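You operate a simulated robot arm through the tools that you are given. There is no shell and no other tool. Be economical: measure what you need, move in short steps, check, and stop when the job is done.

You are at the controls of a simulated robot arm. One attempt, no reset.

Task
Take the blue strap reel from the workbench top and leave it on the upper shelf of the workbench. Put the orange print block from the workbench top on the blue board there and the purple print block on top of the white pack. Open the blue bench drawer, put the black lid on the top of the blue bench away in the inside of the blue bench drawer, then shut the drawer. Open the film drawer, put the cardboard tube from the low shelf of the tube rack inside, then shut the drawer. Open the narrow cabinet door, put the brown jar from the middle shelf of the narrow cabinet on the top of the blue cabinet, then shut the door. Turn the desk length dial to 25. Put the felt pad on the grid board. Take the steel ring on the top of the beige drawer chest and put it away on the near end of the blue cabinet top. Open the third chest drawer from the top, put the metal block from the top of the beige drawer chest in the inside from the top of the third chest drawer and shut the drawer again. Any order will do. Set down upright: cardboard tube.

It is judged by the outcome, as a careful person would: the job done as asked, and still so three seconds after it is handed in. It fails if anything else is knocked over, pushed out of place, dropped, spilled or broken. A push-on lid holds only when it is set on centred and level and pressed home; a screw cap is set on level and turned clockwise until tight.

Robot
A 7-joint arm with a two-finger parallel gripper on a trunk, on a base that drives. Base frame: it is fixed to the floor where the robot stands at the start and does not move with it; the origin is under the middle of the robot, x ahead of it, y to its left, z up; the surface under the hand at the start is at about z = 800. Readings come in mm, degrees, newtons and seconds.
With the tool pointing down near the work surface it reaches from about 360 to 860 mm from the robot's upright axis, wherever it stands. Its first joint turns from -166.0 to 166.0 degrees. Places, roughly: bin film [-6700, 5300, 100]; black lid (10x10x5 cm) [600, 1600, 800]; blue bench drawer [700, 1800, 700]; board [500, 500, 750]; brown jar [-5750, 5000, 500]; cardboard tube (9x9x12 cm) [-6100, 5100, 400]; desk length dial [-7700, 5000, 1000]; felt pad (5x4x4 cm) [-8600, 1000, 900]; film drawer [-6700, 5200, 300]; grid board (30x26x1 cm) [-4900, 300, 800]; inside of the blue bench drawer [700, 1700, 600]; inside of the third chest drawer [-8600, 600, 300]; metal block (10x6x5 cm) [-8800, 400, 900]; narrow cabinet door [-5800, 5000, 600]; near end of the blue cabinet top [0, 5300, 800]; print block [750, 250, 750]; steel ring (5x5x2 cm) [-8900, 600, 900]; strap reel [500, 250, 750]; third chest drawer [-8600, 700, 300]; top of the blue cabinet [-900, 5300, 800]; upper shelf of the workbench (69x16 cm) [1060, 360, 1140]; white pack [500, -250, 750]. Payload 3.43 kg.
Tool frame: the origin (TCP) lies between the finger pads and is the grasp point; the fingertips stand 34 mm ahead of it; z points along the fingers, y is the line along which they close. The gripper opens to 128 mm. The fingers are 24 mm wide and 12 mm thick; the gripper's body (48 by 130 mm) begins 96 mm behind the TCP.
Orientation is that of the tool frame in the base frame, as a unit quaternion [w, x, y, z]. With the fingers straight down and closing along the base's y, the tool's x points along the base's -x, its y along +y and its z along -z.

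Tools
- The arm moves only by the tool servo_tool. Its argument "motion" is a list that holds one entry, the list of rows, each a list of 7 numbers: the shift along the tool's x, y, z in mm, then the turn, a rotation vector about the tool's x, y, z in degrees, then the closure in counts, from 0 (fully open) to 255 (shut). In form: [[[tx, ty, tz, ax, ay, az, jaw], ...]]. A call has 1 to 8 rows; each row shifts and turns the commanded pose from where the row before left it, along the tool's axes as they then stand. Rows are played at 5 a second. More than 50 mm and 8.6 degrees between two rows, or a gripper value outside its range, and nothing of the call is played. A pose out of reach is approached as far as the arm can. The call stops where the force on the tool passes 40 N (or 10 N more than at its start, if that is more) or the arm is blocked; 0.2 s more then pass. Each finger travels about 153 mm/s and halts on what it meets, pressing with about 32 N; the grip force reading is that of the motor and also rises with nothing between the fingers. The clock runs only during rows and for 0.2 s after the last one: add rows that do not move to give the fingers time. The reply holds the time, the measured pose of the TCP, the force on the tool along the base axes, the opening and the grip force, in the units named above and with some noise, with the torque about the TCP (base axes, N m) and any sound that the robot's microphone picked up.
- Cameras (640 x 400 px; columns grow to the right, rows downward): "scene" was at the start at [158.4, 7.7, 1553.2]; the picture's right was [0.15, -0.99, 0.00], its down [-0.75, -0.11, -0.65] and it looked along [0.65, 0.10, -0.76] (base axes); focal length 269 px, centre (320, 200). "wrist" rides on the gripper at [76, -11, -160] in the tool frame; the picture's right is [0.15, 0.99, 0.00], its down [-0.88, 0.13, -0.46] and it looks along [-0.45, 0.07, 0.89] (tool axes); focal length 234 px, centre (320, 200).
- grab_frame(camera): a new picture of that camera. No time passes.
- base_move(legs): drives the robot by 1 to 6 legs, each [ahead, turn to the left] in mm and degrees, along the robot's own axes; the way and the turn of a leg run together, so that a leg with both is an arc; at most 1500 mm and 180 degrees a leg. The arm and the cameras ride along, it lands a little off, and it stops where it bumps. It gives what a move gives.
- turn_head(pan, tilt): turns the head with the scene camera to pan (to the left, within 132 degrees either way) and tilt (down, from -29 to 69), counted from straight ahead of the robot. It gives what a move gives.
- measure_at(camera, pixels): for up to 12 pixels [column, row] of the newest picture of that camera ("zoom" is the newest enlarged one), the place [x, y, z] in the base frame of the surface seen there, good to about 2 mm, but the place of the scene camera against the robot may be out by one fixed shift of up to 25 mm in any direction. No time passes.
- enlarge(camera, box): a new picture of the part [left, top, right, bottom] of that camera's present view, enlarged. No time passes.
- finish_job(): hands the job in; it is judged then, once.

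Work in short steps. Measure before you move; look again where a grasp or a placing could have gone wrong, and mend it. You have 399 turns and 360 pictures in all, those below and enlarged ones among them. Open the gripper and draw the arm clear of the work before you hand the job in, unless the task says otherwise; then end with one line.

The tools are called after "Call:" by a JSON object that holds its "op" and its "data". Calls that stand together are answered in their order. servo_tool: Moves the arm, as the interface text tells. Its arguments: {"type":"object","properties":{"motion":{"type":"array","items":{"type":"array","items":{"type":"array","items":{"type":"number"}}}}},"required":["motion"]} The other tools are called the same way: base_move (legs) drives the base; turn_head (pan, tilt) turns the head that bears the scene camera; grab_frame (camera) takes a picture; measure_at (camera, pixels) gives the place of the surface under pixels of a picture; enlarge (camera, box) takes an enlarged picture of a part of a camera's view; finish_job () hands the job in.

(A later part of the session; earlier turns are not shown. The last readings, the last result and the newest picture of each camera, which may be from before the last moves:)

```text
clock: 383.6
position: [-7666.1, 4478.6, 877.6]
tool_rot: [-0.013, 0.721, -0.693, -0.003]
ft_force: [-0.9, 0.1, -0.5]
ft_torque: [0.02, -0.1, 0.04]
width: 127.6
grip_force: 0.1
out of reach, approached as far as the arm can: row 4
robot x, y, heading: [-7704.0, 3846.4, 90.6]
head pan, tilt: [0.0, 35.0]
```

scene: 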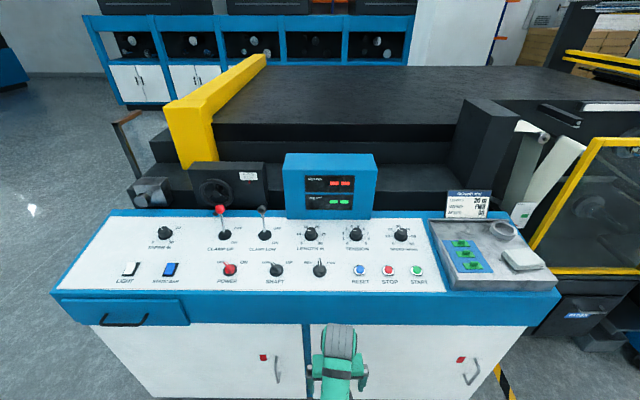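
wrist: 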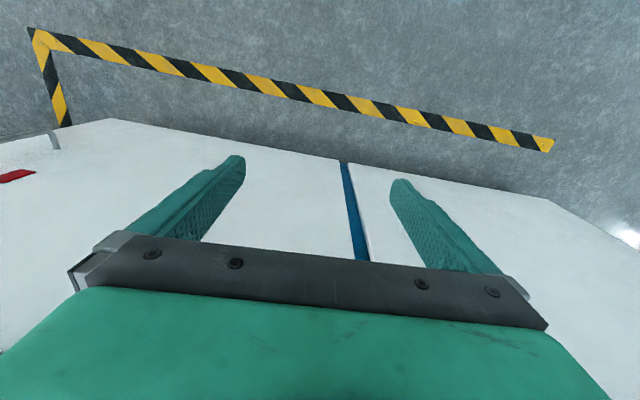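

Call:
{"op": "servo_tool", "data": {"motion": [[[0, 0, -45, 0, 0, 0, 0], [0, 0, -45, 0, 0, 0, 0], [0, 0, -45, 0, 0, 0, 0], [0, 0, -45, 0, 0, 0, 0], [0, 0, -45, 0, 0, 0, 0], [0, 0, -45, 0, 0, 0, 0], [0, 0, -45, 0, 0, 0, 0]]]}}

Call:
{"op": "turn_head", "data": {"pan": 0, "tilt": 28}}

Call:
{"op": "enlarge", "data": {"camera": "scene", "box": [260, 190, 420, 290]}}

```text
clock: 385.2
position: [-7668.2, 4466.8, 1190.1]
tool_rot: [-0.013, 0.719, -0.695, -0.003]
ft_force: [0.0, 0.2, 0.2]
ft_torque: [-0.03, 0.0, -0.03]
width: 128.0
grip_force: 0.1
robot x, y, heading: [-7702.9, 3845.6, 90.2]
head pan, tilt: [0.0, 35.0]
```

```text
clock: 385.9
position: [-7666.3, 4466.6, 1190.7]
tool_rot: [-0.015, 0.719, -0.695, -0.005]
ft_force: [-0.4, 0.0, 0.1]
ft_torque: [0.07, 0.09, 0.01]
width: 128.1
grip_force: 0.0
robot x, y, heading: [-7701.9, 3839.2, 90.3]
head pan, tilt: [0.0, 28.0]
```

```text
4.00 times, centred on (340, 240) of scene
```

zoom: 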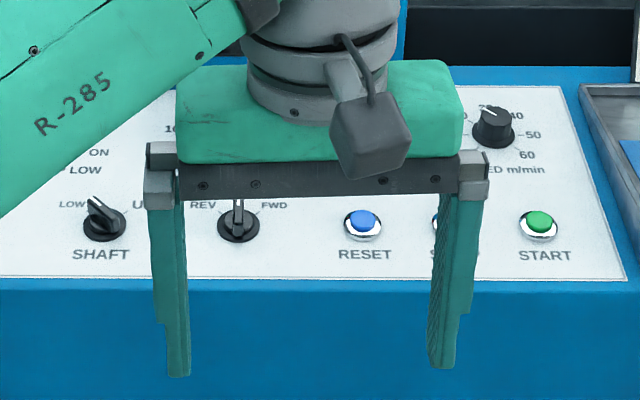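

Call:
{"op": "base_move", "data": {"legs": [[220, 0]]}}

Call:
{"op": "grab_frame", "data": {"camera": "wrist"}}

```text
clock: 387.6
position: [-7670.4, 4686.3, 1190.3]
tool_rot: [-0.016, 0.719, -0.695, -0.004]
ft_force: [0.1, 0.3, 0.2]
ft_torque: [0.03, 0.0, 0.02]
width: 127.9
grip_force: 0.0
robot x, y, heading: [-7705.5, 4060.5, 90.6]
head pan, tilt: [0.0, 28.0]
```

```text
242 pictures are left
```

wrist: 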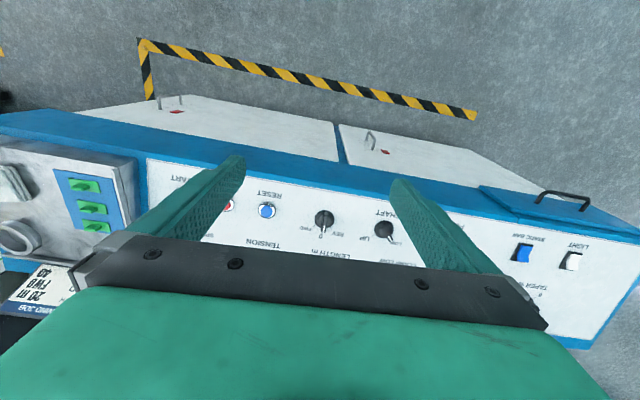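

Call:
{"op": "base_move", "data": {"legs": [[170, -0.5]]}}

Call:
{"op": "grab_frame", "data": {"camera": "wrist"}}

Call:
{"op": "enlarge", "data": {"camera": "wrist", "box": [230, 110, 430, 235]}}

```text
clock: 389.1
position: [-7664.7, 4858.4, 1190.3]
tool_rot: [-0.014, 0.716, -0.698, -0.004]
ft_force: [-0.2, -0.4, -0.5]
ft_torque: [-0.02, 0.01, -0.02]
width: 127.9
grip_force: 0.0
robot x, y, heading: [-7705.8, 4230.6, 90.1]
head pan, tilt: [0.0, 28.0]
```

```text
241 pictures are left
```

wrist: 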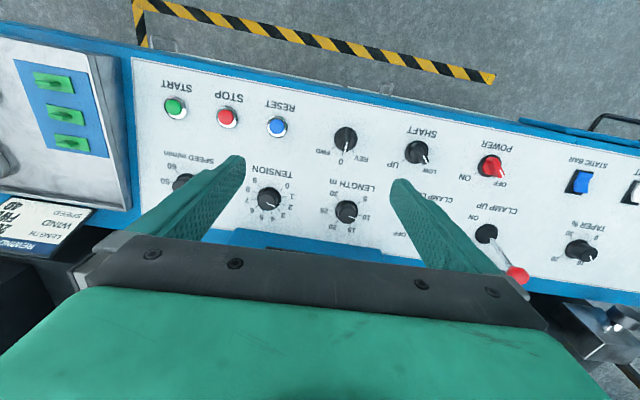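

```text
3.20 times, centred on (330, 172) of wrist
```

zoom: 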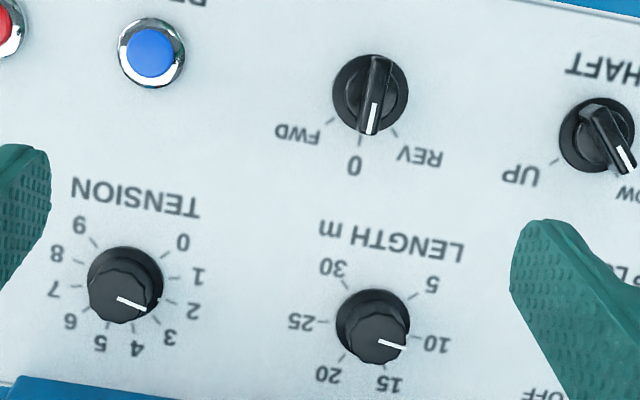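

Length dial reads 10; 25 lies ~160° clockwise. Measure the panel plane and the knob.

Call:
{"op": "measure_at", "data": {"camera": "zoom", "pixels": [[230, 230], [260, 340], [220, 130], [480, 200], [480, 160], [470, 380], [373, 325], [345, 318], [405, 330], [375, 365], [372, 295], [390, 345]]}}

```text
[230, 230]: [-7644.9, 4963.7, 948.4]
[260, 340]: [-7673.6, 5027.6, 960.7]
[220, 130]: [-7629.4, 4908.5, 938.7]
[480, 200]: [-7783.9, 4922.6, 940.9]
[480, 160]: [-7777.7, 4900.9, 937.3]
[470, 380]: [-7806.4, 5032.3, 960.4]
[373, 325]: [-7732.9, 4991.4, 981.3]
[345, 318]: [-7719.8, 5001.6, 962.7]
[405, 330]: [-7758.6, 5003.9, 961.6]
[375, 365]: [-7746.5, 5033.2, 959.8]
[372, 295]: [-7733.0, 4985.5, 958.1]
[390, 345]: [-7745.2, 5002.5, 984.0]
```

Call:
{"op": "measure_at", "data": {"camera": "wrist", "pixels": [[260, 233], [300, 240], [360, 250], [345, 212]]}}

Call:
{"op": "measure_at", "data": {"camera": "scene", "pixels": [[330, 150], [300, 160]]}}

Call:
{"op": "grab_frame", "data": {"camera": "scene"}}

```text
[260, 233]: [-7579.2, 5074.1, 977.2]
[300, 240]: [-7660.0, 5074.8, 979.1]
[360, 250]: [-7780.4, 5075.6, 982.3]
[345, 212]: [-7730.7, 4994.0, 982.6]
```

```text
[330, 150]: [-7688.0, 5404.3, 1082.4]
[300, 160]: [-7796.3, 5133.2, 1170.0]
```

```text
239 pictures are left
```

scene: 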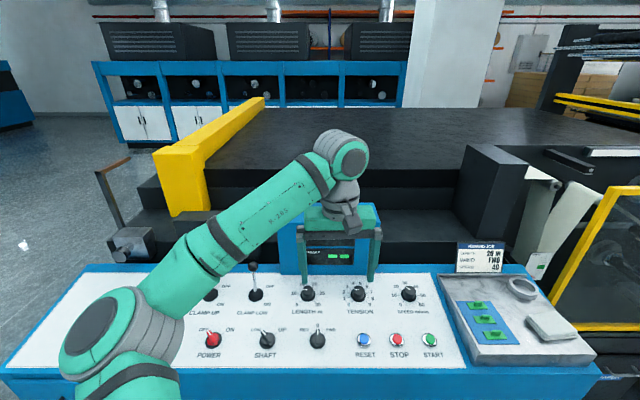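

Panel is tilted ~10°; display box front y≈5075 leaves room. Pitch the tool 8.5° and move to ~60 mm above the dial for a close look.

Call:
{"op": "servo_tool", "data": {"motion": [[[0, 0, 0, -0.8, -8, 0, 0], [0, 0, 0, 0, -0.5, 0, 0], [-22, 15, 31, 0, 0, 0, 100], [-22, 15, 31, 0, 0, 0, 100], [-22, 15, 31, 0, 0, 0, 100], [-22, 15, 31, 0, 0, 0, 100], [-21, 13, 10, 0, 0, 0, 100], [0, 0, 0, 0, 0, 0, 100]]]}}

Call:
{"op": "enlarge", "data": {"camera": "wrist", "box": [240, 110, 400, 210]}}

Call:
{"op": "grab_frame", "data": {"camera": "wrist"}}

```text
clock: 390.9
position: [-7741.6, 4988.4, 1078.1]
tool_rot: [-0.062, 0.714, -0.695, -0.062]
ft_force: [0.6, 0.4, 0.5]
ft_torque: [0.02, 0.02, 0.02]
width: 77.7
grip_force: 0.1
robot x, y, heading: [-7706.3, 4235.7, 89.9]
head pan, tilt: [0.0, 28.0]
```

```text
4.00 times, centred on (320, 160) of wrist
```

zoom: 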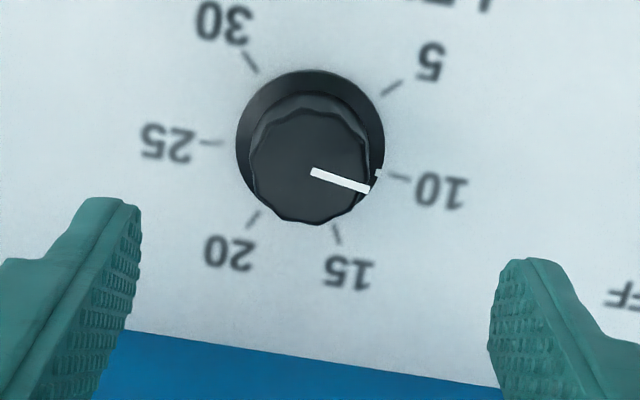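

```text
237 pictures are left
```

wrist: 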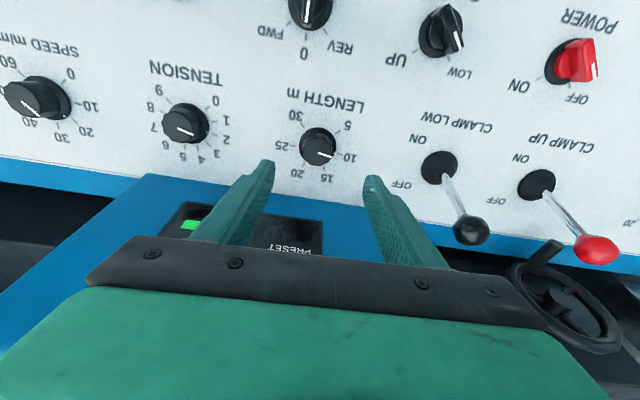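

Call:
{"op": "measure_at", "data": {"camera": "wrist", "pixels": [[470, 231], [440, 168], [597, 249], [317, 152], [303, 146], [333, 148], [317, 164], [290, 146], [341, 155], [320, 120], [185, 122]]}}

Call:
{"op": "measure_at", "data": {"camera": "zoom", "pixels": [[310, 165], [255, 165], [365, 170], [305, 215], [310, 115], [225, 145], [390, 175], [337, 225], [252, 65], [390, 90]]}}

```text
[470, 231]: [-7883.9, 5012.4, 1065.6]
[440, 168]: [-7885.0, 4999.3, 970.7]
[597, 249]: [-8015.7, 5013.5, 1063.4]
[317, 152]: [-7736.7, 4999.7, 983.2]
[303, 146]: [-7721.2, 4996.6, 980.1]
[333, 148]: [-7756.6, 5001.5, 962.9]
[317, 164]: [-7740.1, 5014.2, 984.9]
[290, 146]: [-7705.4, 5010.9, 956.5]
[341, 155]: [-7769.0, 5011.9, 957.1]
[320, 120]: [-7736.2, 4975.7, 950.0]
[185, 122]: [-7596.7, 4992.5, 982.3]
```

```text
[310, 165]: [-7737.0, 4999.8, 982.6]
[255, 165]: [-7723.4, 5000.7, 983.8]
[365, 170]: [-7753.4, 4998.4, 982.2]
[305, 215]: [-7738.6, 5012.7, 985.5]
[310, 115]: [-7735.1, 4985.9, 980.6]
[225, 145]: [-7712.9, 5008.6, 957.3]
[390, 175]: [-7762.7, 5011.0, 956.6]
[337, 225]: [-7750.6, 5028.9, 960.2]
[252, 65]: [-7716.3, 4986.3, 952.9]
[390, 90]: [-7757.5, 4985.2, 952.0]
```

Knob: Ø≈29, top centre (-7737.5,5001,983). Centre over its axis and pre-rotate the wrist −80°.

Call:
{"op": "servo_tool", "data": {"motion": [[[4.3, -4.3, 0, 0, 0, -8, 100], [0, 0, 0, 0, 0, -8, 100], [0, 0, 0, 0, 0, -8, 100], [0, 0, 0, 0, 0, -8, 100], [0, 0, 0, 0, 0, -8, 100], [0, 0, 0, 0, 0, -8, 100], [0, 0, 0, 0, 0, -8, 100], [0, 0, 0, 0, 0, -8, 100]]]}}

Call:
{"op": "servo_tool", "data": {"motion": [[[0, 0, 0, 0, 0, -8, 100], [0, 0, 0, 0, 0, -8, 100], [0, 0, 0, 0, 0, 0, 100]]]}}

Call:
{"op": "grab_frame", "data": {"camera": "wrist"}}

```text
clock: 392.7
position: [-7736.5, 4983.1, 1077.4]
tool_rot: [-0.085, 0.974, -0.209, -0.02]
ft_force: [0.7, 0.5, -1.1]
ft_torque: [0.0, -0.03, -0.01]
width: 77.7
grip_force: 0.1
robot x, y, heading: [-7702.7, 4231.1, 89.6]
head pan, tilt: [0.0, 28.0]
```

```text
clock: 393.5
position: [-7736.2, 4984.6, 1076.9]
tool_rot: [-0.086, 0.994, -0.071, -0.008]
ft_force: [-0.2, 0.4, -0.6]
ft_torque: [0.0, 0.02, -0.02]
width: 77.7
grip_force: 0.0
robot x, y, heading: [-7702.1, 4230.2, 89.7]
head pan, tilt: [0.0, 28.0]
```

```text
236 pictures are left
```

wrist: 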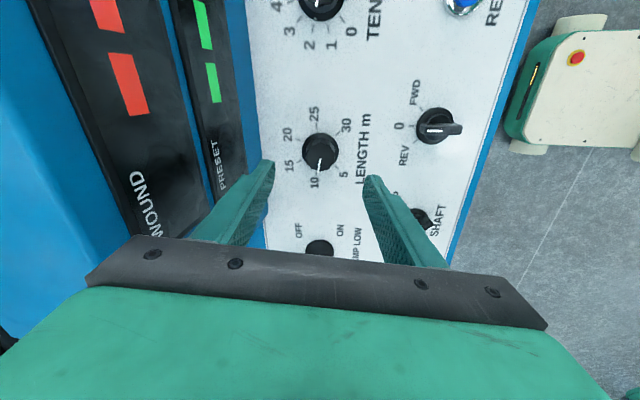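

Knob centred. Descend and grip it.

Call:
{"op": "servo_tool", "data": {"motion": [[[0, 0, 40, 0, 0, 0, 100], [0, 0, 30, 0, 0, 0, 100], [0, 0, 8, 0, 0, 0, 120], [0, 0, 0, 0, 0, 0, 180], [0, 0, 0, 0, 0, 0, 220], [0, 0, 0, 0, 0, 0, 220]]]}}

Call:
{"op": "grab_frame", "data": {"camera": "wrist"}}

```text
clock: 394.9
position: [-7737.4, 4996.2, 998.8]
tool_rot: [-0.086, 0.994, -0.074, -0.008]
ft_force: [0.7, -2.9, -2.6]
ft_torque: [0.51, 0.49, 0.07]
width: 34.4
grip_force: 45.2
robot x, y, heading: [-7703.6, 4233.8, 89.8]
head pan, tilt: [0.0, 28.0]
```

```text
235 pictures are left
```

wrist: 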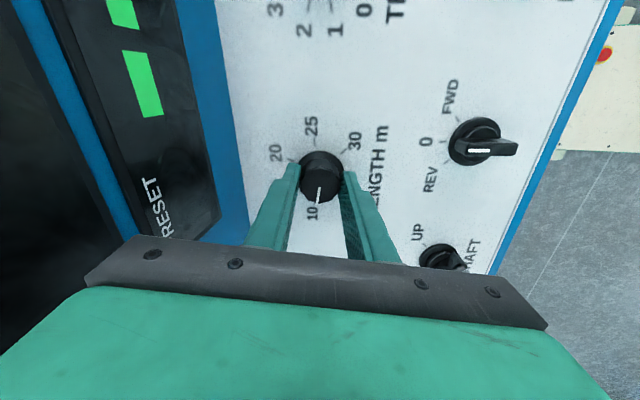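

Gripped (34 mm). Rotate +8° rows, watching torque.

Call:
{"op": "servo_tool", "data": {"motion": [[[0, 0, 0, 0, 0, 8, 220], [0, 0, 0, 0, 0, 8, 220], [0, 0, 0, 0, 0, 8, 220], [0, 0, 0, 0, 0, 8, 220], [0, 0, 0, 0, 0, 8, 220]]]}}

Call:
{"op": "grab_frame", "data": {"camera": "wrist"}}

```text
clock: 396.1
position: [-7737.2, 4995.3, 999.4]
tool_rot: [-0.076, 0.908, -0.41, -0.036]
ft_force: [-4.1, -11.6, -21.2]
ft_torque: [0.72, 0.21, 0.0]
width: 34.4
grip_force: 45.3
robot x, y, heading: [-7703.8, 4232.4, 89.8]
head pan, tilt: [0.0, 28.0]
```

```text
234 pictures are left
```

wrist: 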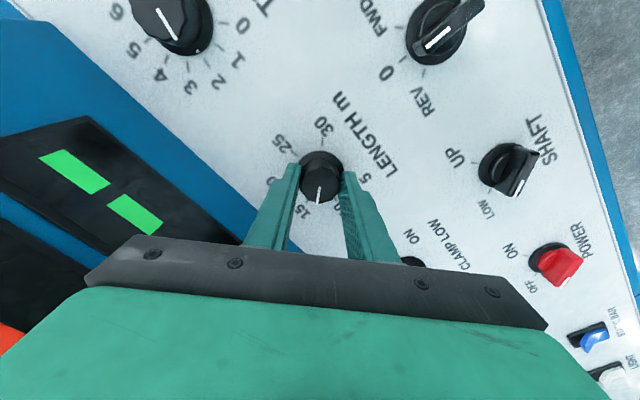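

Turning with the knob. Continue another 72°.

Call:
{"op": "servo_tool", "data": {"motion": [[[0, 0, 0, 0, 0, 8, 220], [0, 0, 0, 0, 0, 8, 220], [0, 0, 0, 0, 0, 8, 220], [0, 0, 0, 0, 0, 8, 220], [0, 0, 0, 0, 0, 8, 220], [0, 0, 0, 0, 0, 8, 220], [0, 0, 0, 0, 0, 8, 220], [0, 0, 0, 0, 0, 8, 220]]]}}

Call:
{"op": "grab_frame", "data": {"camera": "wrist"}}

```text
clock: 397.9
position: [-7738.0, 4996.9, 999.4]
tool_rot: [0.045, -0.554, 0.828, 0.072]
ft_force: [-8.6, -20.3, -30.9]
ft_torque: [-0.82, -0.01, -0.02]
width: 34.3
grip_force: 45.3
robot x, y, heading: [-7701.4, 4231.7, 90.0]
head pan, tilt: [0.0, 28.0]
```

```text
233 pictures are left
```

wrist: 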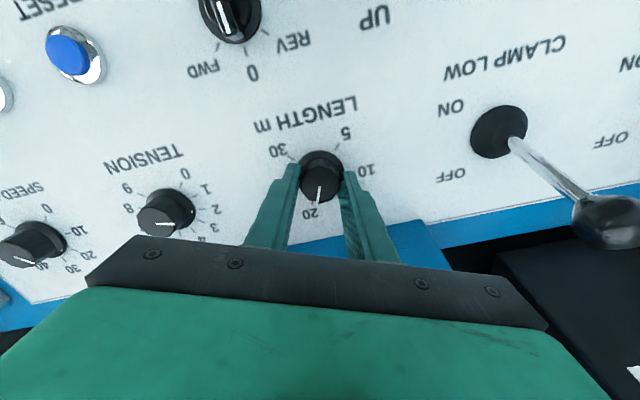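

Now at ~20 (52° per 5). Relieve the load slightly and turn further.

Call:
{"op": "servo_tool", "data": {"motion": [[[0.8, 0, 1, 0, 0, 0, 220], [0, 0, 0, 0, 0, 8, 220], [0, 0, 0, 0, 0, 8, 220], [0, 0, 0, 0, 0, 8, 220], [0, 0, 0, 0, 0, 8, 220], [0, 0, 0, 0, 0, 8, 220]]]}}

Call:
{"op": "grab_frame", "data": {"camera": "wrist"}}

Call:
{"op": "enlarge", "data": {"camera": "wrist", "box": [260, 110, 400, 220]}}

```text
clock: 399.3
position: [-7737.1, 4997.8, 999.7]
tool_rot: [0.019, -0.238, 0.967, 0.085]
ft_force: [-6.9, -8.9, -14.0]
ft_torque: [-0.32, -0.65, -0.13]
width: 34.1
grip_force: 44.8
robot x, y, heading: [-7703.3, 4235.0, 89.9]
head pan, tilt: [0.0, 28.0]
```

```text
232 pictures are left
```

wrist: 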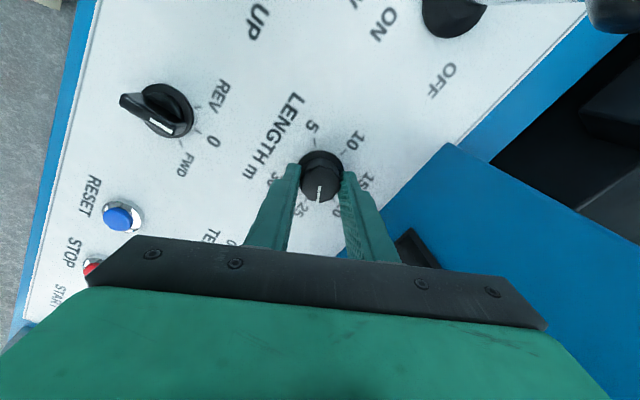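

```text
3.64 times, centred on (330, 165) of wrist
```

zoom: 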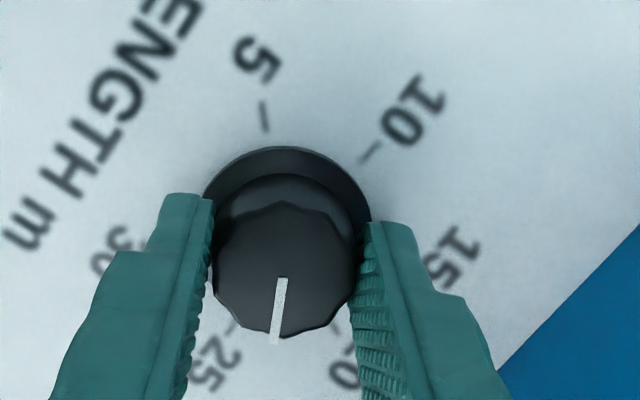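

Total 144°; 25 needs a little more. Turn 13° more, then open and look.

Call:
{"op": "servo_tool", "data": {"motion": [[[0, 0, 0, 0, 0, 7, 220], [0, 0, 0, 0, 0, 6, 220], [0, 0, 0, 0, 0, 0, 220]]]}}

Call:
{"op": "servo_tool", "data": {"motion": [[[0, 0, 0, 0, 0, 0, 170], [0, 0, 0, 0, 0, 0, 120], [0, 0, -40, 0, 0, 0, 100], [0, 0, -40, 0, 0, 0, 100], [0, 0, 0, 0, 0, -8, 100], [0, 0, 0, 0, 0, -8, 100], [0, 0, 0, 0, 0, -8, 100], [0, 0, 0, 0, 0, -8, 100]]]}}

Call:
{"op": "servo_tool", "data": {"motion": [[[0, 0, 0, 0, 0, -8, 100], [0, 0, 0, 0, 0, -8, 100], [0, 0, 0, 0, 0, -8, 100], [0, 0, 0, 0, 0, -8, 100], [0, 0, 0, 0, 0, -8, 100], [0, 0, 0, 0, 0, -5, 100]]]}}

Call:
{"op": "enlarge", "data": {"camera": "wrist", "box": [240, 110, 400, 210]}}

```text
clock: 400.1
position: [-7737.3, 4996.9, 1000.5]
tool_rot: [0.01, -0.126, 0.988, 0.086]
ft_force: [-6.9, -8.1, -6.7]
ft_torque: [-0.76, -0.1, -0.05]
width: 34.2
grip_force: 44.9
robot x, y, heading: [-7704.8, 4232.7, 89.7]
head pan, tilt: [0.0, 28.0]
```

```text
clock: 401.9
position: [-7736.8, 4982.4, 1078.0]
tool_rot: [0.033, -0.395, 0.914, 0.08]
ft_force: [-0.9, 0.6, -0.1]
ft_torque: [0.01, -0.04, -0.01]
width: 77.8
grip_force: 0.1
robot x, y, heading: [-7700.7, 4229.7, 89.8]
head pan, tilt: [0.0, 28.0]
```

```text
clock: 403.3
position: [-7736.6, 4983.0, 1077.4]
tool_rot: [-0.061, 0.714, -0.694, -0.062]
ft_force: [-0.1, 0.8, -0.3]
ft_torque: [-0.04, -0.02, 0.0]
width: 77.8
grip_force: 0.0
robot x, y, heading: [-7702.5, 4235.0, 89.8]
head pan, tilt: [0.0, 28.0]
```

```text
4.00 times, centred on (320, 160) of wrist
```

zoom: 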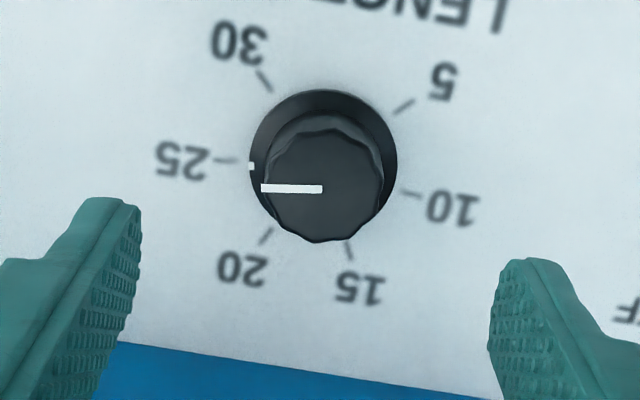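

Dial points at 25. Raise the arm, straighten the tool and retract.

Call:
{"op": "servo_tool", "data": {"motion": [[[0, 0, -45, 0, 0, 0, 0], [0, 0, -45, 0, 0, 0, 0], [0, 0, -45, 0, 8, 0, 0], [0, 0, -40, 0, 2, 0, 0], [45, 0, 0, 0, 0, 0, 0], [45, 0, 0, 0, 0, 0, 0], [45, 0, 0, 0, 0, 0, 0], [45, 0, 0, 0, 0, 0, 0]]]}}

Call:
{"op": "base_move", "data": {"legs": [[-500, 0], [0, 160]]}}

Call:
{"op": "turn_head", "data": {"pan": 15, "tilt": 15}}

Call:
{"op": "grab_frame", "data": {"camera": "scene"}}

```text
clock: 405.1
position: [-7729.3, 4777.2, 1251.1]
tool_rot: [0.001, 0.717, -0.697, 0.002]
ft_force: [0.0, 1.4, 0.0]
ft_torque: [-0.04, 0.03, 0.0]
width: 128.0
grip_force: 0.0
robot x, y, heading: [-7700.8, 4235.5, 90.0]
head pan, tilt: [0.0, 28.0]
```

```text
clock: 415.5
position: [-7863.3, 3212.7, 1251.7]
tool_rot: [0.0, 0.81, 0.587, -0.001]
ft_force: [0.1, 0.5, -0.5]
ft_torque: [-0.01, -0.04, 0.0]
width: 128.0
grip_force: 0.1
robot x, y, heading: [-7704.5, 3736.4, -109.8]
head pan, tilt: [0.0, 28.0]
```

```text
clock: 416.2
position: [-7861.3, 3213.6, 1251.2]
tool_rot: [-0.001, 0.809, 0.587, -0.001]
ft_force: [1.0, 0.1, -0.7]
ft_torque: [0.03, -0.01, 0.01]
width: 127.7
grip_force: 0.1
robot x, y, heading: [-7703.3, 3734.1, -109.9]
head pan, tilt: [15.0, 15.0]
```

```text
229 pictures are left
```

scene: 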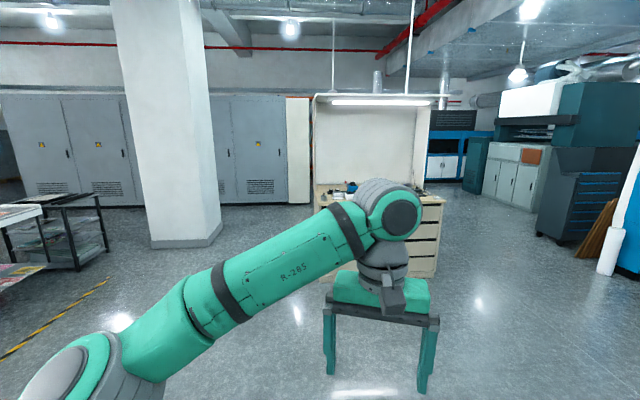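

The beige chest with drawers is ahead at (425,235). Drive toward it and stop ~1.3 m short.

Call:
{"op": "base_move", "data": {"legs": [[0, -6], [1000, 0], [850, 0], [0, 26]]}}

Call:
{"op": "turn_head", "data": {"pan": -10, "tilt": 35}}

Call:
{"op": "grab_frame", "data": {"camera": "scene"}}

```text
clock: 427.6
position: [-8486.8, 1514.3, 1251.5]
tool_rot: [0.0, 0.695, 0.719, 0.0]
ft_force: [0.0, 0.4, 0.7]
ft_torque: [0.01, -0.01, 0.01]
width: 128.1
grip_force: 0.1
robot x, y, heading: [-8519.3, 2055.2, -89.5]
head pan, tilt: [15.0, 15.0]
```

```text
clock: 428.5
position: [-8487.4, 1514.9, 1251.5]
tool_rot: [-0.001, 0.694, 0.72, -0.001]
ft_force: [-0.1, 0.0, -0.1]
ft_torque: [0.0, 0.01, 0.0]
width: 128.1
grip_force: 0.1
robot x, y, heading: [-8521.7, 2059.7, -89.6]
head pan, tilt: [-10.0, 35.0]
```

```text
228 pictures are left
```

scene: 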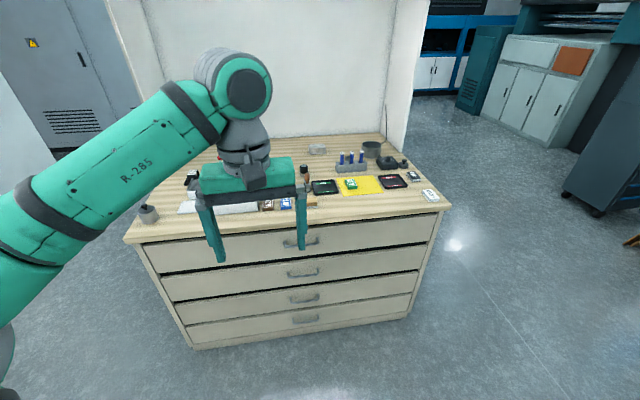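

Call:
{"op": "enlarge", "data": {"camera": "scene", "box": [120, 120, 460, 350]}}

Call:
{"op": "measure_at", "data": {"camera": "scene", "pixels": [[304, 298], [290, 299], [318, 297], [304, 294], [303, 273], [306, 319], [260, 302], [360, 290], [428, 195], [318, 150], [374, 149], [145, 212]]}}

```text
1.74 times, centred on (290, 235) of scene
```

zoom: 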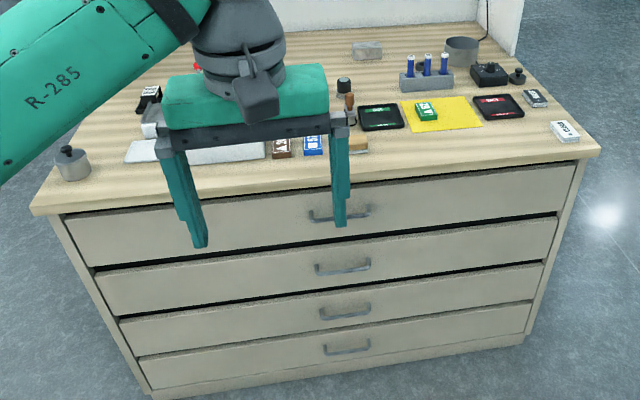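

```text
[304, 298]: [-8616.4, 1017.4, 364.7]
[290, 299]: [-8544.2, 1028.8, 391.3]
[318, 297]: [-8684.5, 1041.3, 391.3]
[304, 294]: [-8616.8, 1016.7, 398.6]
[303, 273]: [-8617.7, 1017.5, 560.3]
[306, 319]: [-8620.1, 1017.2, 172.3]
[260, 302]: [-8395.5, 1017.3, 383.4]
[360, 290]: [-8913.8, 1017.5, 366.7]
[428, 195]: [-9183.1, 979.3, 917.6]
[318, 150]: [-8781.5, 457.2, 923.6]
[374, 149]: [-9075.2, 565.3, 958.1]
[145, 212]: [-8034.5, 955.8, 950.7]
```

Chest front y≈1017; third handle ≈(-8616,1050,391). Move closer and view the chest top with the wrist camera.

Call:
{"op": "base_move", "data": {"legs": [[550, 0]]}}

Call:
{"op": "grab_frame", "data": {"camera": "wrist"}}

Call:
{"op": "turn_head", "data": {"pan": 0, "tilt": 45}}

Call:
{"op": "grab_frame", "data": {"camera": "scene"}}

```text
clock: 431.7
position: [-8481.5, 962.4, 1251.1]
tool_rot: [-0.001, 0.694, 0.72, 0.0]
ft_force: [0.6, -0.3, -0.2]
ft_torque: [0.0, -0.02, -0.01]
width: 127.8
grip_force: 0.0
robot x, y, heading: [-8510.9, 1507.3, -89.6]
head pan, tilt: [-10.0, 35.0]
```

```text
226 pictures are left
```

wrist: 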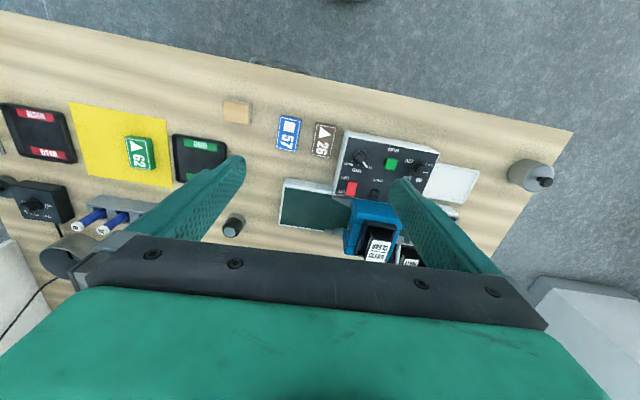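

```text
clock: 432.4
position: [-8480.9, 962.3, 1251.5]
tool_rot: [-0.001, 0.694, 0.72, -0.001]
ft_force: [0.3, 0.6, -0.6]
ft_torque: [-0.02, -0.01, -0.03]
width: 127.9
grip_force: 0.1
robot x, y, heading: [-8512.1, 1505.2, -89.3]
head pan, tilt: [0.0, 45.0]
```

```text
225 pictures are left
```

scene: 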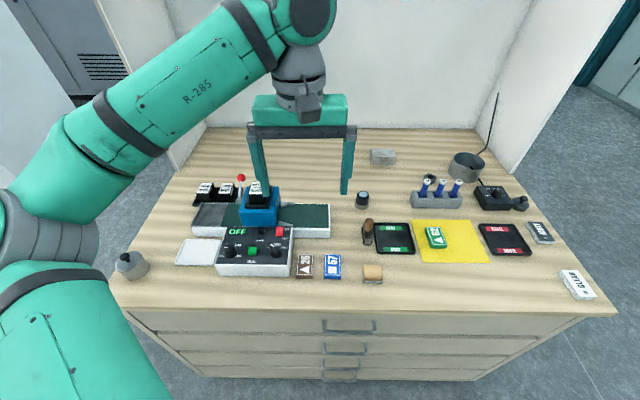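

Call:
{"op": "enlarge", "data": {"camera": "scene", "box": [320, 130, 560, 290]}}

Call:
{"op": "measure_at", "data": {"camera": "scene", "pixels": [[373, 268], [364, 270], [382, 270], [382, 153], [371, 156], [396, 156], [362, 195], [466, 157], [450, 165], [484, 165], [440, 290], [435, 200]]}}

```text
2.50 times, centred on (440, 210) of scene
```

zoom: 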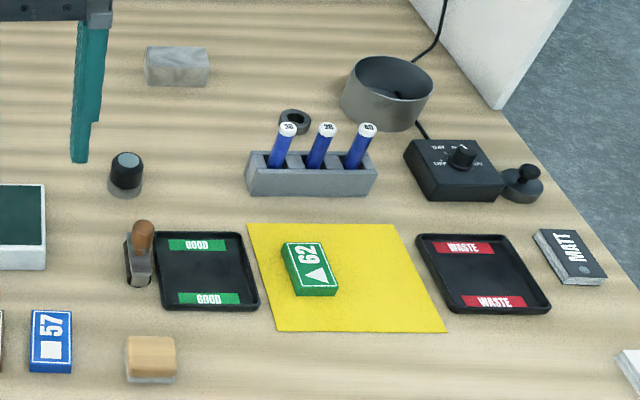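

```text
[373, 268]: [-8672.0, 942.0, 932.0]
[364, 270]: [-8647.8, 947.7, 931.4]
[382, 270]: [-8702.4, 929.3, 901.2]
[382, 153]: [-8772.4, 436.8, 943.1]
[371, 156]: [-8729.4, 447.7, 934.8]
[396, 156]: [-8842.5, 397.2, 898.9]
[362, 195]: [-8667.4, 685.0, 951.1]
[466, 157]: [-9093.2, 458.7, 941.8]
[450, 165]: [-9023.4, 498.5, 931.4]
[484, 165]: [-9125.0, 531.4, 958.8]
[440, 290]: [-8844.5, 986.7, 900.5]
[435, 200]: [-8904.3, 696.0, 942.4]
```

Call:
{"op": "measure_at", "data": {"camera": "zoom", "pixels": [[292, 112], [282, 122], [309, 120], [290, 117], [176, 60], [150, 348], [250, 165], [375, 165], [160, 330]]}}

```text
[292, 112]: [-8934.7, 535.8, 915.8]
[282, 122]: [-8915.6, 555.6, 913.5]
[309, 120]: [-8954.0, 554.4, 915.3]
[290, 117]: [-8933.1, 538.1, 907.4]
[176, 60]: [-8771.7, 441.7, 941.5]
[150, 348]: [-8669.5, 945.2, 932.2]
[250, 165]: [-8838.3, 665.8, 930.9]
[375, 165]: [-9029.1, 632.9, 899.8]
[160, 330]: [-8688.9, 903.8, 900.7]
```

Ring sits behind the pen stand at ≈(-8935,550); metal block ≈(-8775,430); felt pad ≈(-8672,940). I'll first bring the block to the free front area, so move the base in.

Call:
{"op": "base_move", "data": {"legs": [[0, -36], [340, 0], [0, 36]]}}

Call:
{"op": "servo_tool", "data": {"motion": [[[-30, -12, 25, 0, 0, 0, 0], [-30, -12, 25, 0, 0, 0, 0], [-30, -12, 25, 0, 0, 0, 0], [-30, -12, 25, 0, 0, 0, 0], [-30, -12, 25, 0, 0, 0, 0], [-30, -12, 25, 0, 0, 0, 0]]]}}

Call:
{"op": "grab_frame", "data": {"camera": "wrist"}}

```text
clock: 436.4
position: [-8949.8, 840.5, 1252.6]
tool_rot: [0.001, 0.882, 0.472, -0.001]
ft_force: [0.9, 0.1, -0.1]
ft_torque: [0.05, 0.05, -0.01]
width: 128.2
grip_force: 0.1
robot x, y, heading: [-8657.7, 1302.9, -123.4]
head pan, tilt: [0.0, 45.0]
stopped in leg 2: the robot was blocked; the commanded pose is now the measured one
```

```text
clock: 437.9
position: [-9108.6, 730.0, 1101.1]
tool_rot: [-0.001, 0.881, 0.473, -0.001]
ft_force: [-0.3, -1.0, 0.0]
ft_torque: [0.0, 0.04, -0.01]
width: 128.2
grip_force: 0.0
robot x, y, heading: [-8660.0, 1306.3, -123.6]
head pan, tilt: [0.0, 45.0]
```

```text
223 pictures are left
```

wrist: 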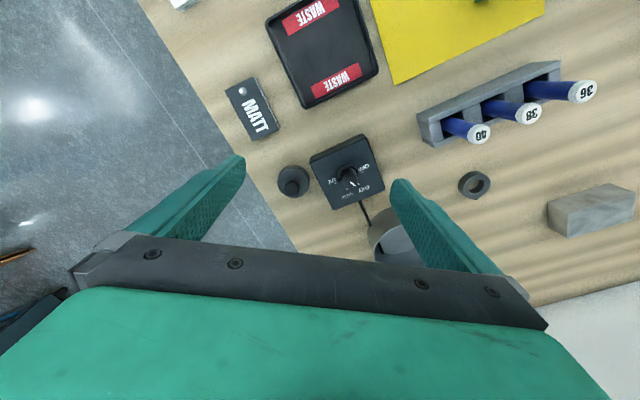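

The base corner touched at that angle. Back off a little, square up, then edge forward straight.

Call:
{"op": "base_move", "data": {"legs": [[-80, 0], [0, 33.5]]}}

Call:
{"op": "turn_head", "data": {"pan": 0, "tilt": 69}}

Call:
{"op": "grab_frame", "data": {"camera": "scene"}}

```text
clock: 440.7
position: [-8672.6, 642.0, 1101.0]
tool_rot: [0.0, 0.707, 0.708, 0.0]
ft_force: [0.0, -0.4, 0.2]
ft_torque: [0.0, 0.0, 0.03]
width: 127.9
grip_force: 0.1
robot x, y, heading: [-8616.6, 1364.8, -89.8]
head pan, tilt: [0.0, 45.0]
```

```text
clock: 441.6
position: [-8673.2, 642.9, 1101.2]
tool_rot: [-0.001, 0.707, 0.708, -0.002]
ft_force: [0.1, 0.9, 0.0]
ft_torque: [-0.02, 0.0, 0.03]
width: 127.6
grip_force: 0.1
robot x, y, heading: [-8612.8, 1368.6, -90.1]
head pan, tilt: [0.0, 68.8]
```

```text
222 pictures are left
```

scene: 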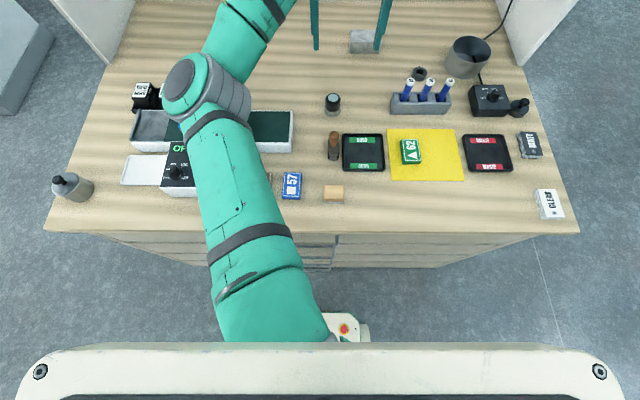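

Call:
{"op": "measure_at", "data": {"camera": "scene", "pixels": [[345, 318], [366, 330], [365, 345], [320, 234], [330, 262], [318, 268]]}}

Call:
{"op": "grab_frame", "data": {"camera": "wrist"}}

```text
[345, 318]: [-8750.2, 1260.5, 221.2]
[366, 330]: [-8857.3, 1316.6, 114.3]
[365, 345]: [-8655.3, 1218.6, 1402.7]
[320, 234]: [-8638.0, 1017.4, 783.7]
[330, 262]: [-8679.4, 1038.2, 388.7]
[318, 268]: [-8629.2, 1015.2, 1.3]
```

```text
221 pictures are left
```

wrist: 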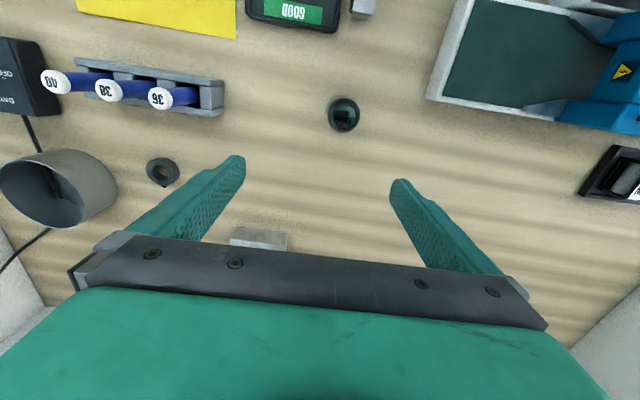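

Call:
{"op": "base_move", "data": {"legs": [[125, 0]]}}

Call:
{"op": "grab_frame", "data": {"camera": "wrist"}}

```text
clock: 442.9
position: [-8673.9, 519.2, 1101.4]
tool_rot: [0.0, 0.706, 0.708, -0.001]
ft_force: [1.3, -0.2, 1.0]
ft_torque: [0.0, 0.02, 0.0]
width: 128.0
grip_force: 0.1
robot x, y, heading: [-8614.6, 1245.9, -89.6]
head pan, tilt: [0.0, 68.8]
```

```text
220 pictures are left
```

wrist: 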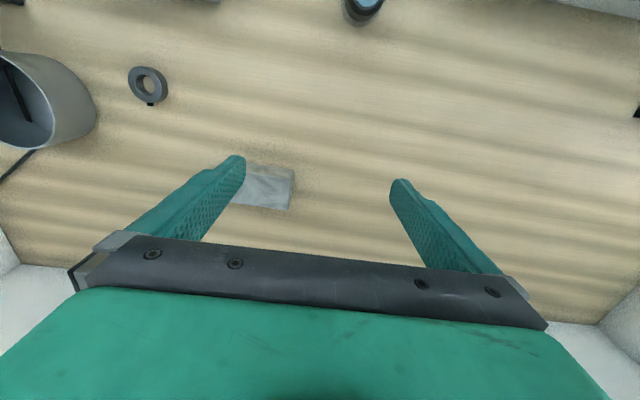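

Call:
{"op": "servo_tool", "data": {"motion": [[[0, -45, 20, 0, 0, 0, 0], [-10, -45, 20, 0, 0, 0, 0], [-20, -10, 20, 0, 0, 0, 0], [0, 0, 0, 0, 0, 0, 0]]]}}

Call:
{"op": "grab_frame", "data": {"camera": "wrist"}}

```text
refused: row 2 steps farther than a row can; nothing moved
```

```text
219 pictures are left
```

wrist: 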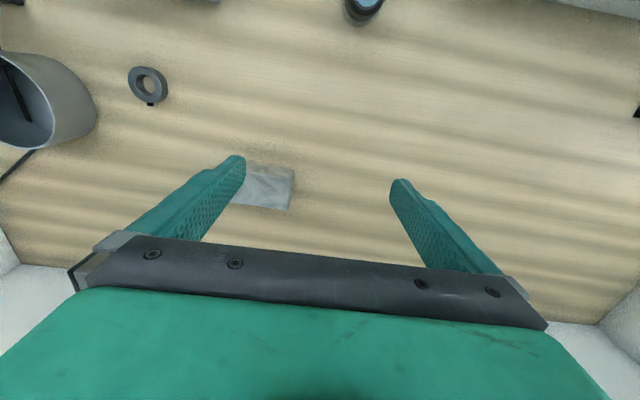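

Call:
{"op": "servo_tool", "data": {"motion": [[[0, -40, 10, 0, 0, 0, 0], [-10, -40, 20, 0, 0, 0, 0], [-20, -20, 30, 0, 0, 0, 0], [0, 0, 0, 0, 0, 0, 0]]]}}

Call:
{"op": "grab_frame", "data": {"camera": "wrist"}}

```text
clock: 443.9
position: [-8772.6, 486.8, 1042.1]
tool_rot: [0.0, 0.706, 0.708, -0.001]
ft_force: [0.1, -0.7, 0.1]
ft_torque: [0.02, 0.01, 0.03]
width: 127.9
grip_force: 0.1
robot x, y, heading: [-8615.4, 1240.5, -89.9]
head pan, tilt: [0.0, 68.8]
```

```text
218 pictures are left
```

wrist: 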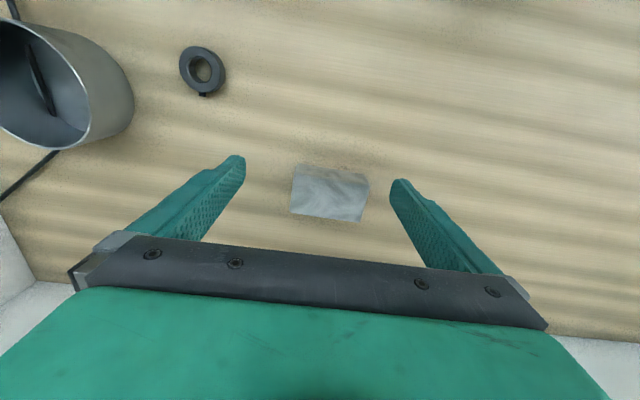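

Call:
{"op": "measure_at", "data": {"camera": "wrist", "pixels": [[293, 168], [368, 177], [362, 218], [292, 211], [330, 195], [330, 170], [181, 62], [224, 75], [205, 50], [205, 90], [206, 96]]}}

```text
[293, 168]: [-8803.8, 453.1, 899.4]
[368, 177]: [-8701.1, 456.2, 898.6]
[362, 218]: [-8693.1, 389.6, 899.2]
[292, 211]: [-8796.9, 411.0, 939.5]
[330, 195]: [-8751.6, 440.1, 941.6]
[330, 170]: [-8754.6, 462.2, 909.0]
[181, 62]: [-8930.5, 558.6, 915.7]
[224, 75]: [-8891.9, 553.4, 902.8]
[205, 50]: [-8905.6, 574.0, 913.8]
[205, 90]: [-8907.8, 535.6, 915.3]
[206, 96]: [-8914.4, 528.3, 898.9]
```

Block: centre ≈(-8751,434), 95 (x) × 58 (y), top 941. Move over and descend.

Call:
{"op": "servo_tool", "data": {"motion": [[[-27, 11, 0, 0, 0, 0, 0], [-26, 10.6, 0, 0, 0, 0, 0], [0, 0, 40, 0, 0, 0, 0], [0, 0, 0, 0, 0, 0, 0]]]}}

Call:
{"op": "grab_frame", "data": {"camera": "wrist"}}

```text
clock: 444.9
position: [-8752.3, 433.9, 1002.1]
tool_rot: [0.0, 0.706, 0.708, 0.0]
ft_force: [-0.1, -0.1, -0.7]
ft_torque: [0.01, 0.0, 0.01]
width: 127.9
grip_force: 0.1
robot x, y, heading: [-8611.6, 1243.9, -90.0]
head pan, tilt: [0.0, 68.8]
```

```text
217 pictures are left
```

wrist: 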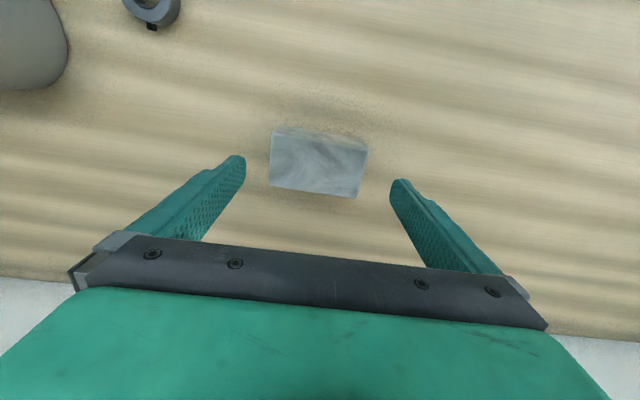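

Well centred. Descend to z≈937 and close.

Call:
{"op": "servo_tool", "data": {"motion": [[[0, 0, 40, 0, 0, 0, 0], [0, 0, 24, 0, 0, 0, 0], [0, 0, 0, 0, 0, 0, 0], [0, 0, 0, 0, 0, 0, 90], [0, 0, 0, 0, 0, 0, 120], [0, 0, 0, 0, 0, 0, 120]]]}}

Call:
{"op": "servo_tool", "data": {"motion": [[[0, 0, -20, 0, 0, 0, 130], [0, 0, -40, 0, 0, 0, 130], [0, 0, -40, 0, 0, 0, 130], [0, 0, 0, 0, 0, 0, 130]]]}}

Call:
{"op": "grab_frame", "data": {"camera": "wrist"}}

```text
clock: 446.3
position: [-8752.0, 434.3, 937.3]
tool_rot: [-0.001, 0.707, 0.707, 0.0]
ft_force: [-1.4, -0.6, -0.7]
ft_torque: [-0.17, 0.23, 0.03]
width: 94.8
grip_force: 32.1
robot x, y, heading: [-8614.7, 1242.1, -90.1]
head pan, tilt: [0.0, 68.8]
```

```text
clock: 447.3
position: [-8751.3, 433.6, 1037.4]
tool_rot: [-0.001, 0.707, 0.707, 0.0]
ft_force: [-0.6, 0.0, -6.4]
ft_torque: [-0.03, -0.02, 0.02]
width: 95.0
grip_force: 32.3
robot x, y, heading: [-8614.0, 1245.7, -89.9]
head pan, tilt: [0.0, 68.8]
```

```text
216 pictures are left
```

wrist: 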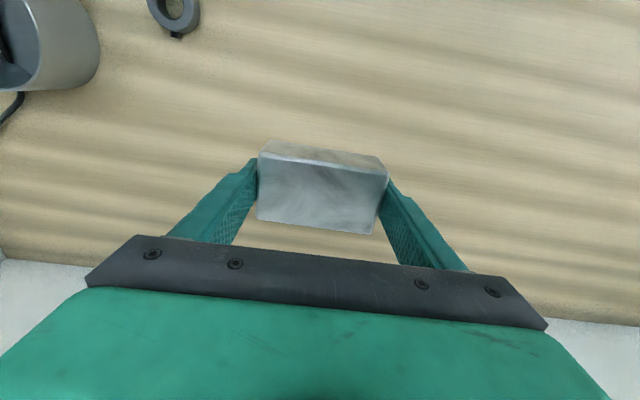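

Held (≈6.4 N). Back the base off 480 mm with the block, then set it down temporarily at ≈(-8835,950).

Call:
{"op": "base_move", "data": {"legs": [[-480, 0]]}}

Call:
{"op": "servo_tool", "data": {"motion": [[[10, -40, 0, 0, 0, 0, 130], [15, -40, 0, 0, 0, 0, 130], [0, 0, 0, 0, 0, 0, 130]]]}}

Call:
{"op": "grab_frame", "data": {"camera": "wrist"}}

```text
clock: 450.1
position: [-8750.7, 918.4, 1037.1]
tool_rot: [0.0, 0.706, 0.709, 0.0]
ft_force: [0.3, 0.0, -6.6]
ft_torque: [0.01, 0.03, 0.01]
width: 94.6
grip_force: 32.2
robot x, y, heading: [-8619.5, 1726.8, -89.6]
head pan, tilt: [0.0, 68.8]
```

```text
clock: 450.9
position: [-8830.1, 943.9, 1037.8]
tool_rot: [0.001, 0.706, 0.709, 0.0]
ft_force: [-0.1, -0.5, -6.5]
ft_torque: [0.03, -0.01, 0.0]
width: 94.9
grip_force: 32.0
robot x, y, heading: [-8615.8, 1728.1, -89.6]
head pan, tilt: [0.0, 68.8]
```

```text
215 pictures are left
```

wrist: 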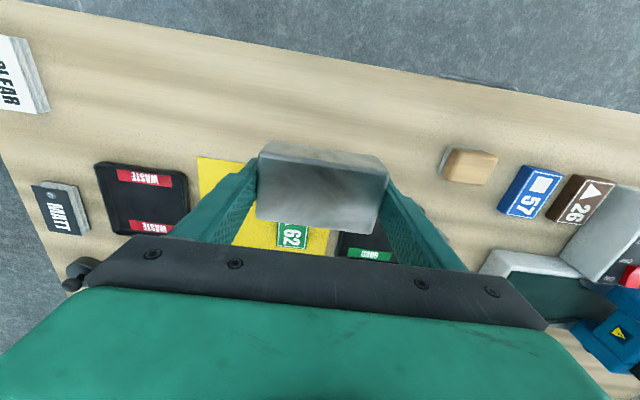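

Call:
{"op": "measure_at", "data": {"camera": "wrist", "pixels": [[205, 160], [248, 166], [330, 68], [345, 236], [395, 240], [445, 178], [470, 183]]}}

```text
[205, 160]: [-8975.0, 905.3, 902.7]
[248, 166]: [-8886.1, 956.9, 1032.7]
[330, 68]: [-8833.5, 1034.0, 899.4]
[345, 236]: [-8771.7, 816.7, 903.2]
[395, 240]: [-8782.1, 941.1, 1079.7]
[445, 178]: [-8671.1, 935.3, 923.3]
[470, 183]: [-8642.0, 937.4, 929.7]
```

Call:
{"op": "servo_tool", "data": {"motion": [[[10, 0, 0, 0, 0, 0, 130], [0, 0, 45, 0, 0, 0, 130], [0, 0, 40, 0, 0, 0, 130], [0, 0, 10, 0, 0, 0, 130], [0, 0, 4, 0, 0, 0, 130], [0, 0, 0, 0, 0, 0, 130]]]}}

```text
clock: 452.3
position: [-8831.2, 953.1, 938.1]
tool_rot: [0.0, 0.706, 0.708, 0.0]
ft_force: [-0.4, 0.2, -6.2]
ft_torque: [0.03, 0.0, 0.02]
width: 95.0
grip_force: 32.0
robot x, y, heading: [-8615.1, 1730.2, -90.1]
head pan, tilt: [0.0, 68.8]
```

Call:
{"op": "servo_tool", "data": {"motion": [[[0, 0, 1.5, 0, 0, 0, 130], [0, 0, 0, 0, 0, 0, 130]]]}}

Call:
{"op": "servo_tool", "data": {"motion": [[[0, 0, 0, 0, 0, 0, 60], [0, 0, 0, 0, 0, 0, 0], [0, 0, 0, 0, 0, 0, 0], [0, 0, -40, 0, 0, 0, 0], [0, 0, -45, 0, 0, 0, 0], [0, 0, -45, 0, 0, 0, 0]]]}}

Call:
{"op": "grab_frame", "data": {"camera": "wrist"}}

```text
clock: 452.9
position: [-8831.5, 953.7, 937.0]
tool_rot: [0.0, 0.706, 0.709, -0.001]
ft_force: [0.0, 0.8, 4.3]
ft_torque: [0.26, -0.47, 0.06]
width: 94.9
grip_force: 32.6
robot x, y, heading: [-8611.2, 1728.0, -89.9]
head pan, tilt: [0.0, 68.8]
```

```text
clock: 454.3
position: [-8830.8, 955.0, 1066.5]
tool_rot: [-0.001, 0.706, 0.708, 0.0]
ft_force: [-0.7, 0.3, 0.2]
ft_torque: [-0.01, -0.03, -0.03]
width: 128.2
grip_force: 0.1
robot x, y, heading: [-8614.0, 1728.4, -89.4]
head pan, tilt: [0.0, 68.8]
```

```text
214 pictures are left
```

wrist: 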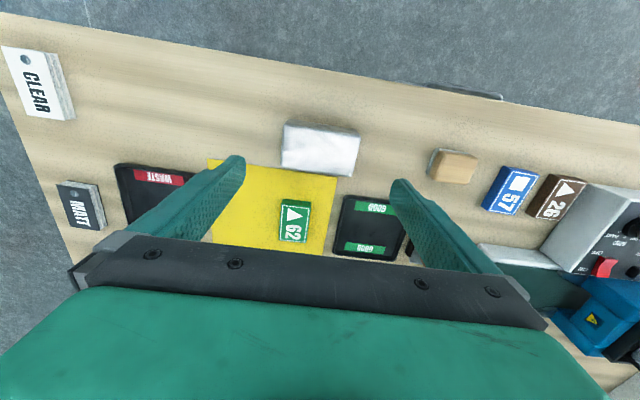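

Block parked. Retract the hand to the centre line, then pitch and roll for the third-drawer handle.

Call:
{"op": "servo_tool", "data": {"motion": [[[31, 27, -8, 0, 0, 0, 0], [31, 27, -8, 0, 0, 0, 0], [31, 27, -8, 0, 0, 0, 0], [31, 27, -8, 0, 0, 0, 0], [31, 27, -8, 0, 0, 0, 0], [31, 27, 0, 0, 0, 0, 0], [31, 27, 0, 0, 0, 0, 0], [31, 26, 0, 0, 0, 0, 0]]]}}

Call:
{"op": "servo_tool", "data": {"motion": [[[0, 0, 0, 0, -8, 0, 0], [0, 0, 0, 0, -8, 0, 0], [0, 0, 0, 0, -8, 0, 0], [0, 0, 0, 0, -8, 0, 0], [0, 0, 0, 0, -8, 0, 0], [0, 0, 0, 0, -8, 0, 0], [0, 0, 0, 0, -7, 0, 0]]]}}

Call:
{"op": "servo_tool", "data": {"motion": [[[0, 0, 0, 0, 0, 8.5, 0], [0, 0, 0, 0, 0, 8.5, 0], [0, 0, 0, 0, 0, 8.5, 0], [0, 0, 0, 0, 0, 8.5, 0], [0, 0, 0, 0, 0, 8.5, 0], [0, 0, 0, 0, 0, 8.5, 0], [0, 0, 0, 0, 0, 8.5, 0], [0, 0, 0, 0, 0, 8.5, 0]]]}}

Call:
{"op": "servo_tool", "data": {"motion": [[[0, 0, 0, 0, 0, 8.5, 0], [0, 0, 0, 0, 0, 8.5, 0], [0, 0, 0, 0, 0, 5, 0], [0, 0, 0, 0, 0, 0, 0]]]}}

Call:
{"op": "grab_frame", "data": {"camera": "wrist"}}

```text
clock: 456.1
position: [-8617.5, 1201.8, 1106.8]
tool_rot: [0.0, 0.706, 0.708, 0.0]
ft_force: [-1.1, 0.6, -0.6]
ft_torque: [0.03, -0.04, 0.0]
width: 128.0
grip_force: 0.0
robot x, y, heading: [-8613.6, 1728.6, -89.7]
head pan, tilt: [0.0, 68.8]
```

```text
clock: 457.7
position: [-8619.3, 1146.6, 1113.1]
tool_rot: [0.327, 0.626, 0.628, -0.327]
ft_force: [0.1, -0.4, 0.8]
ft_torque: [0.03, 0.01, 0.0]
width: 128.0
grip_force: 0.0
out of reach, approached as far as the arm can: row 5, 6, 7
robot x, y, heading: [-8617.7, 1728.4, -89.3]
head pan, tilt: [0.0, 68.8]
```

```text
clock: 459.5
position: [-8616.4, 1147.5, 1112.7]
tool_rot: [0.454, 0.87, 0.17, -0.086]
ft_force: [1.1, -0.1, 0.8]
ft_torque: [-0.03, -0.01, 0.0]
width: 127.8
grip_force: 0.1
robot x, y, heading: [-8615.7, 1728.2, -89.9]
head pan, tilt: [0.0, 68.8]
```

```text
clock: 460.5
position: [-8617.4, 1145.5, 1114.4]
tool_rot: [0.461, 0.887, 0.002, 0.001]
ft_force: [0.4, -0.6, 1.0]
ft_torque: [0.0, -0.02, -0.01]
width: 128.3
grip_force: 0.0
robot x, y, heading: [-8610.3, 1731.1, -89.8]
head pan, tilt: [0.0, 68.8]
```

```text
213 pictures are left
```

wrist: 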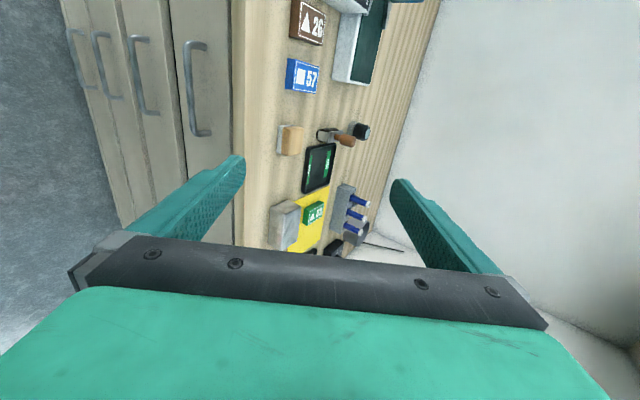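

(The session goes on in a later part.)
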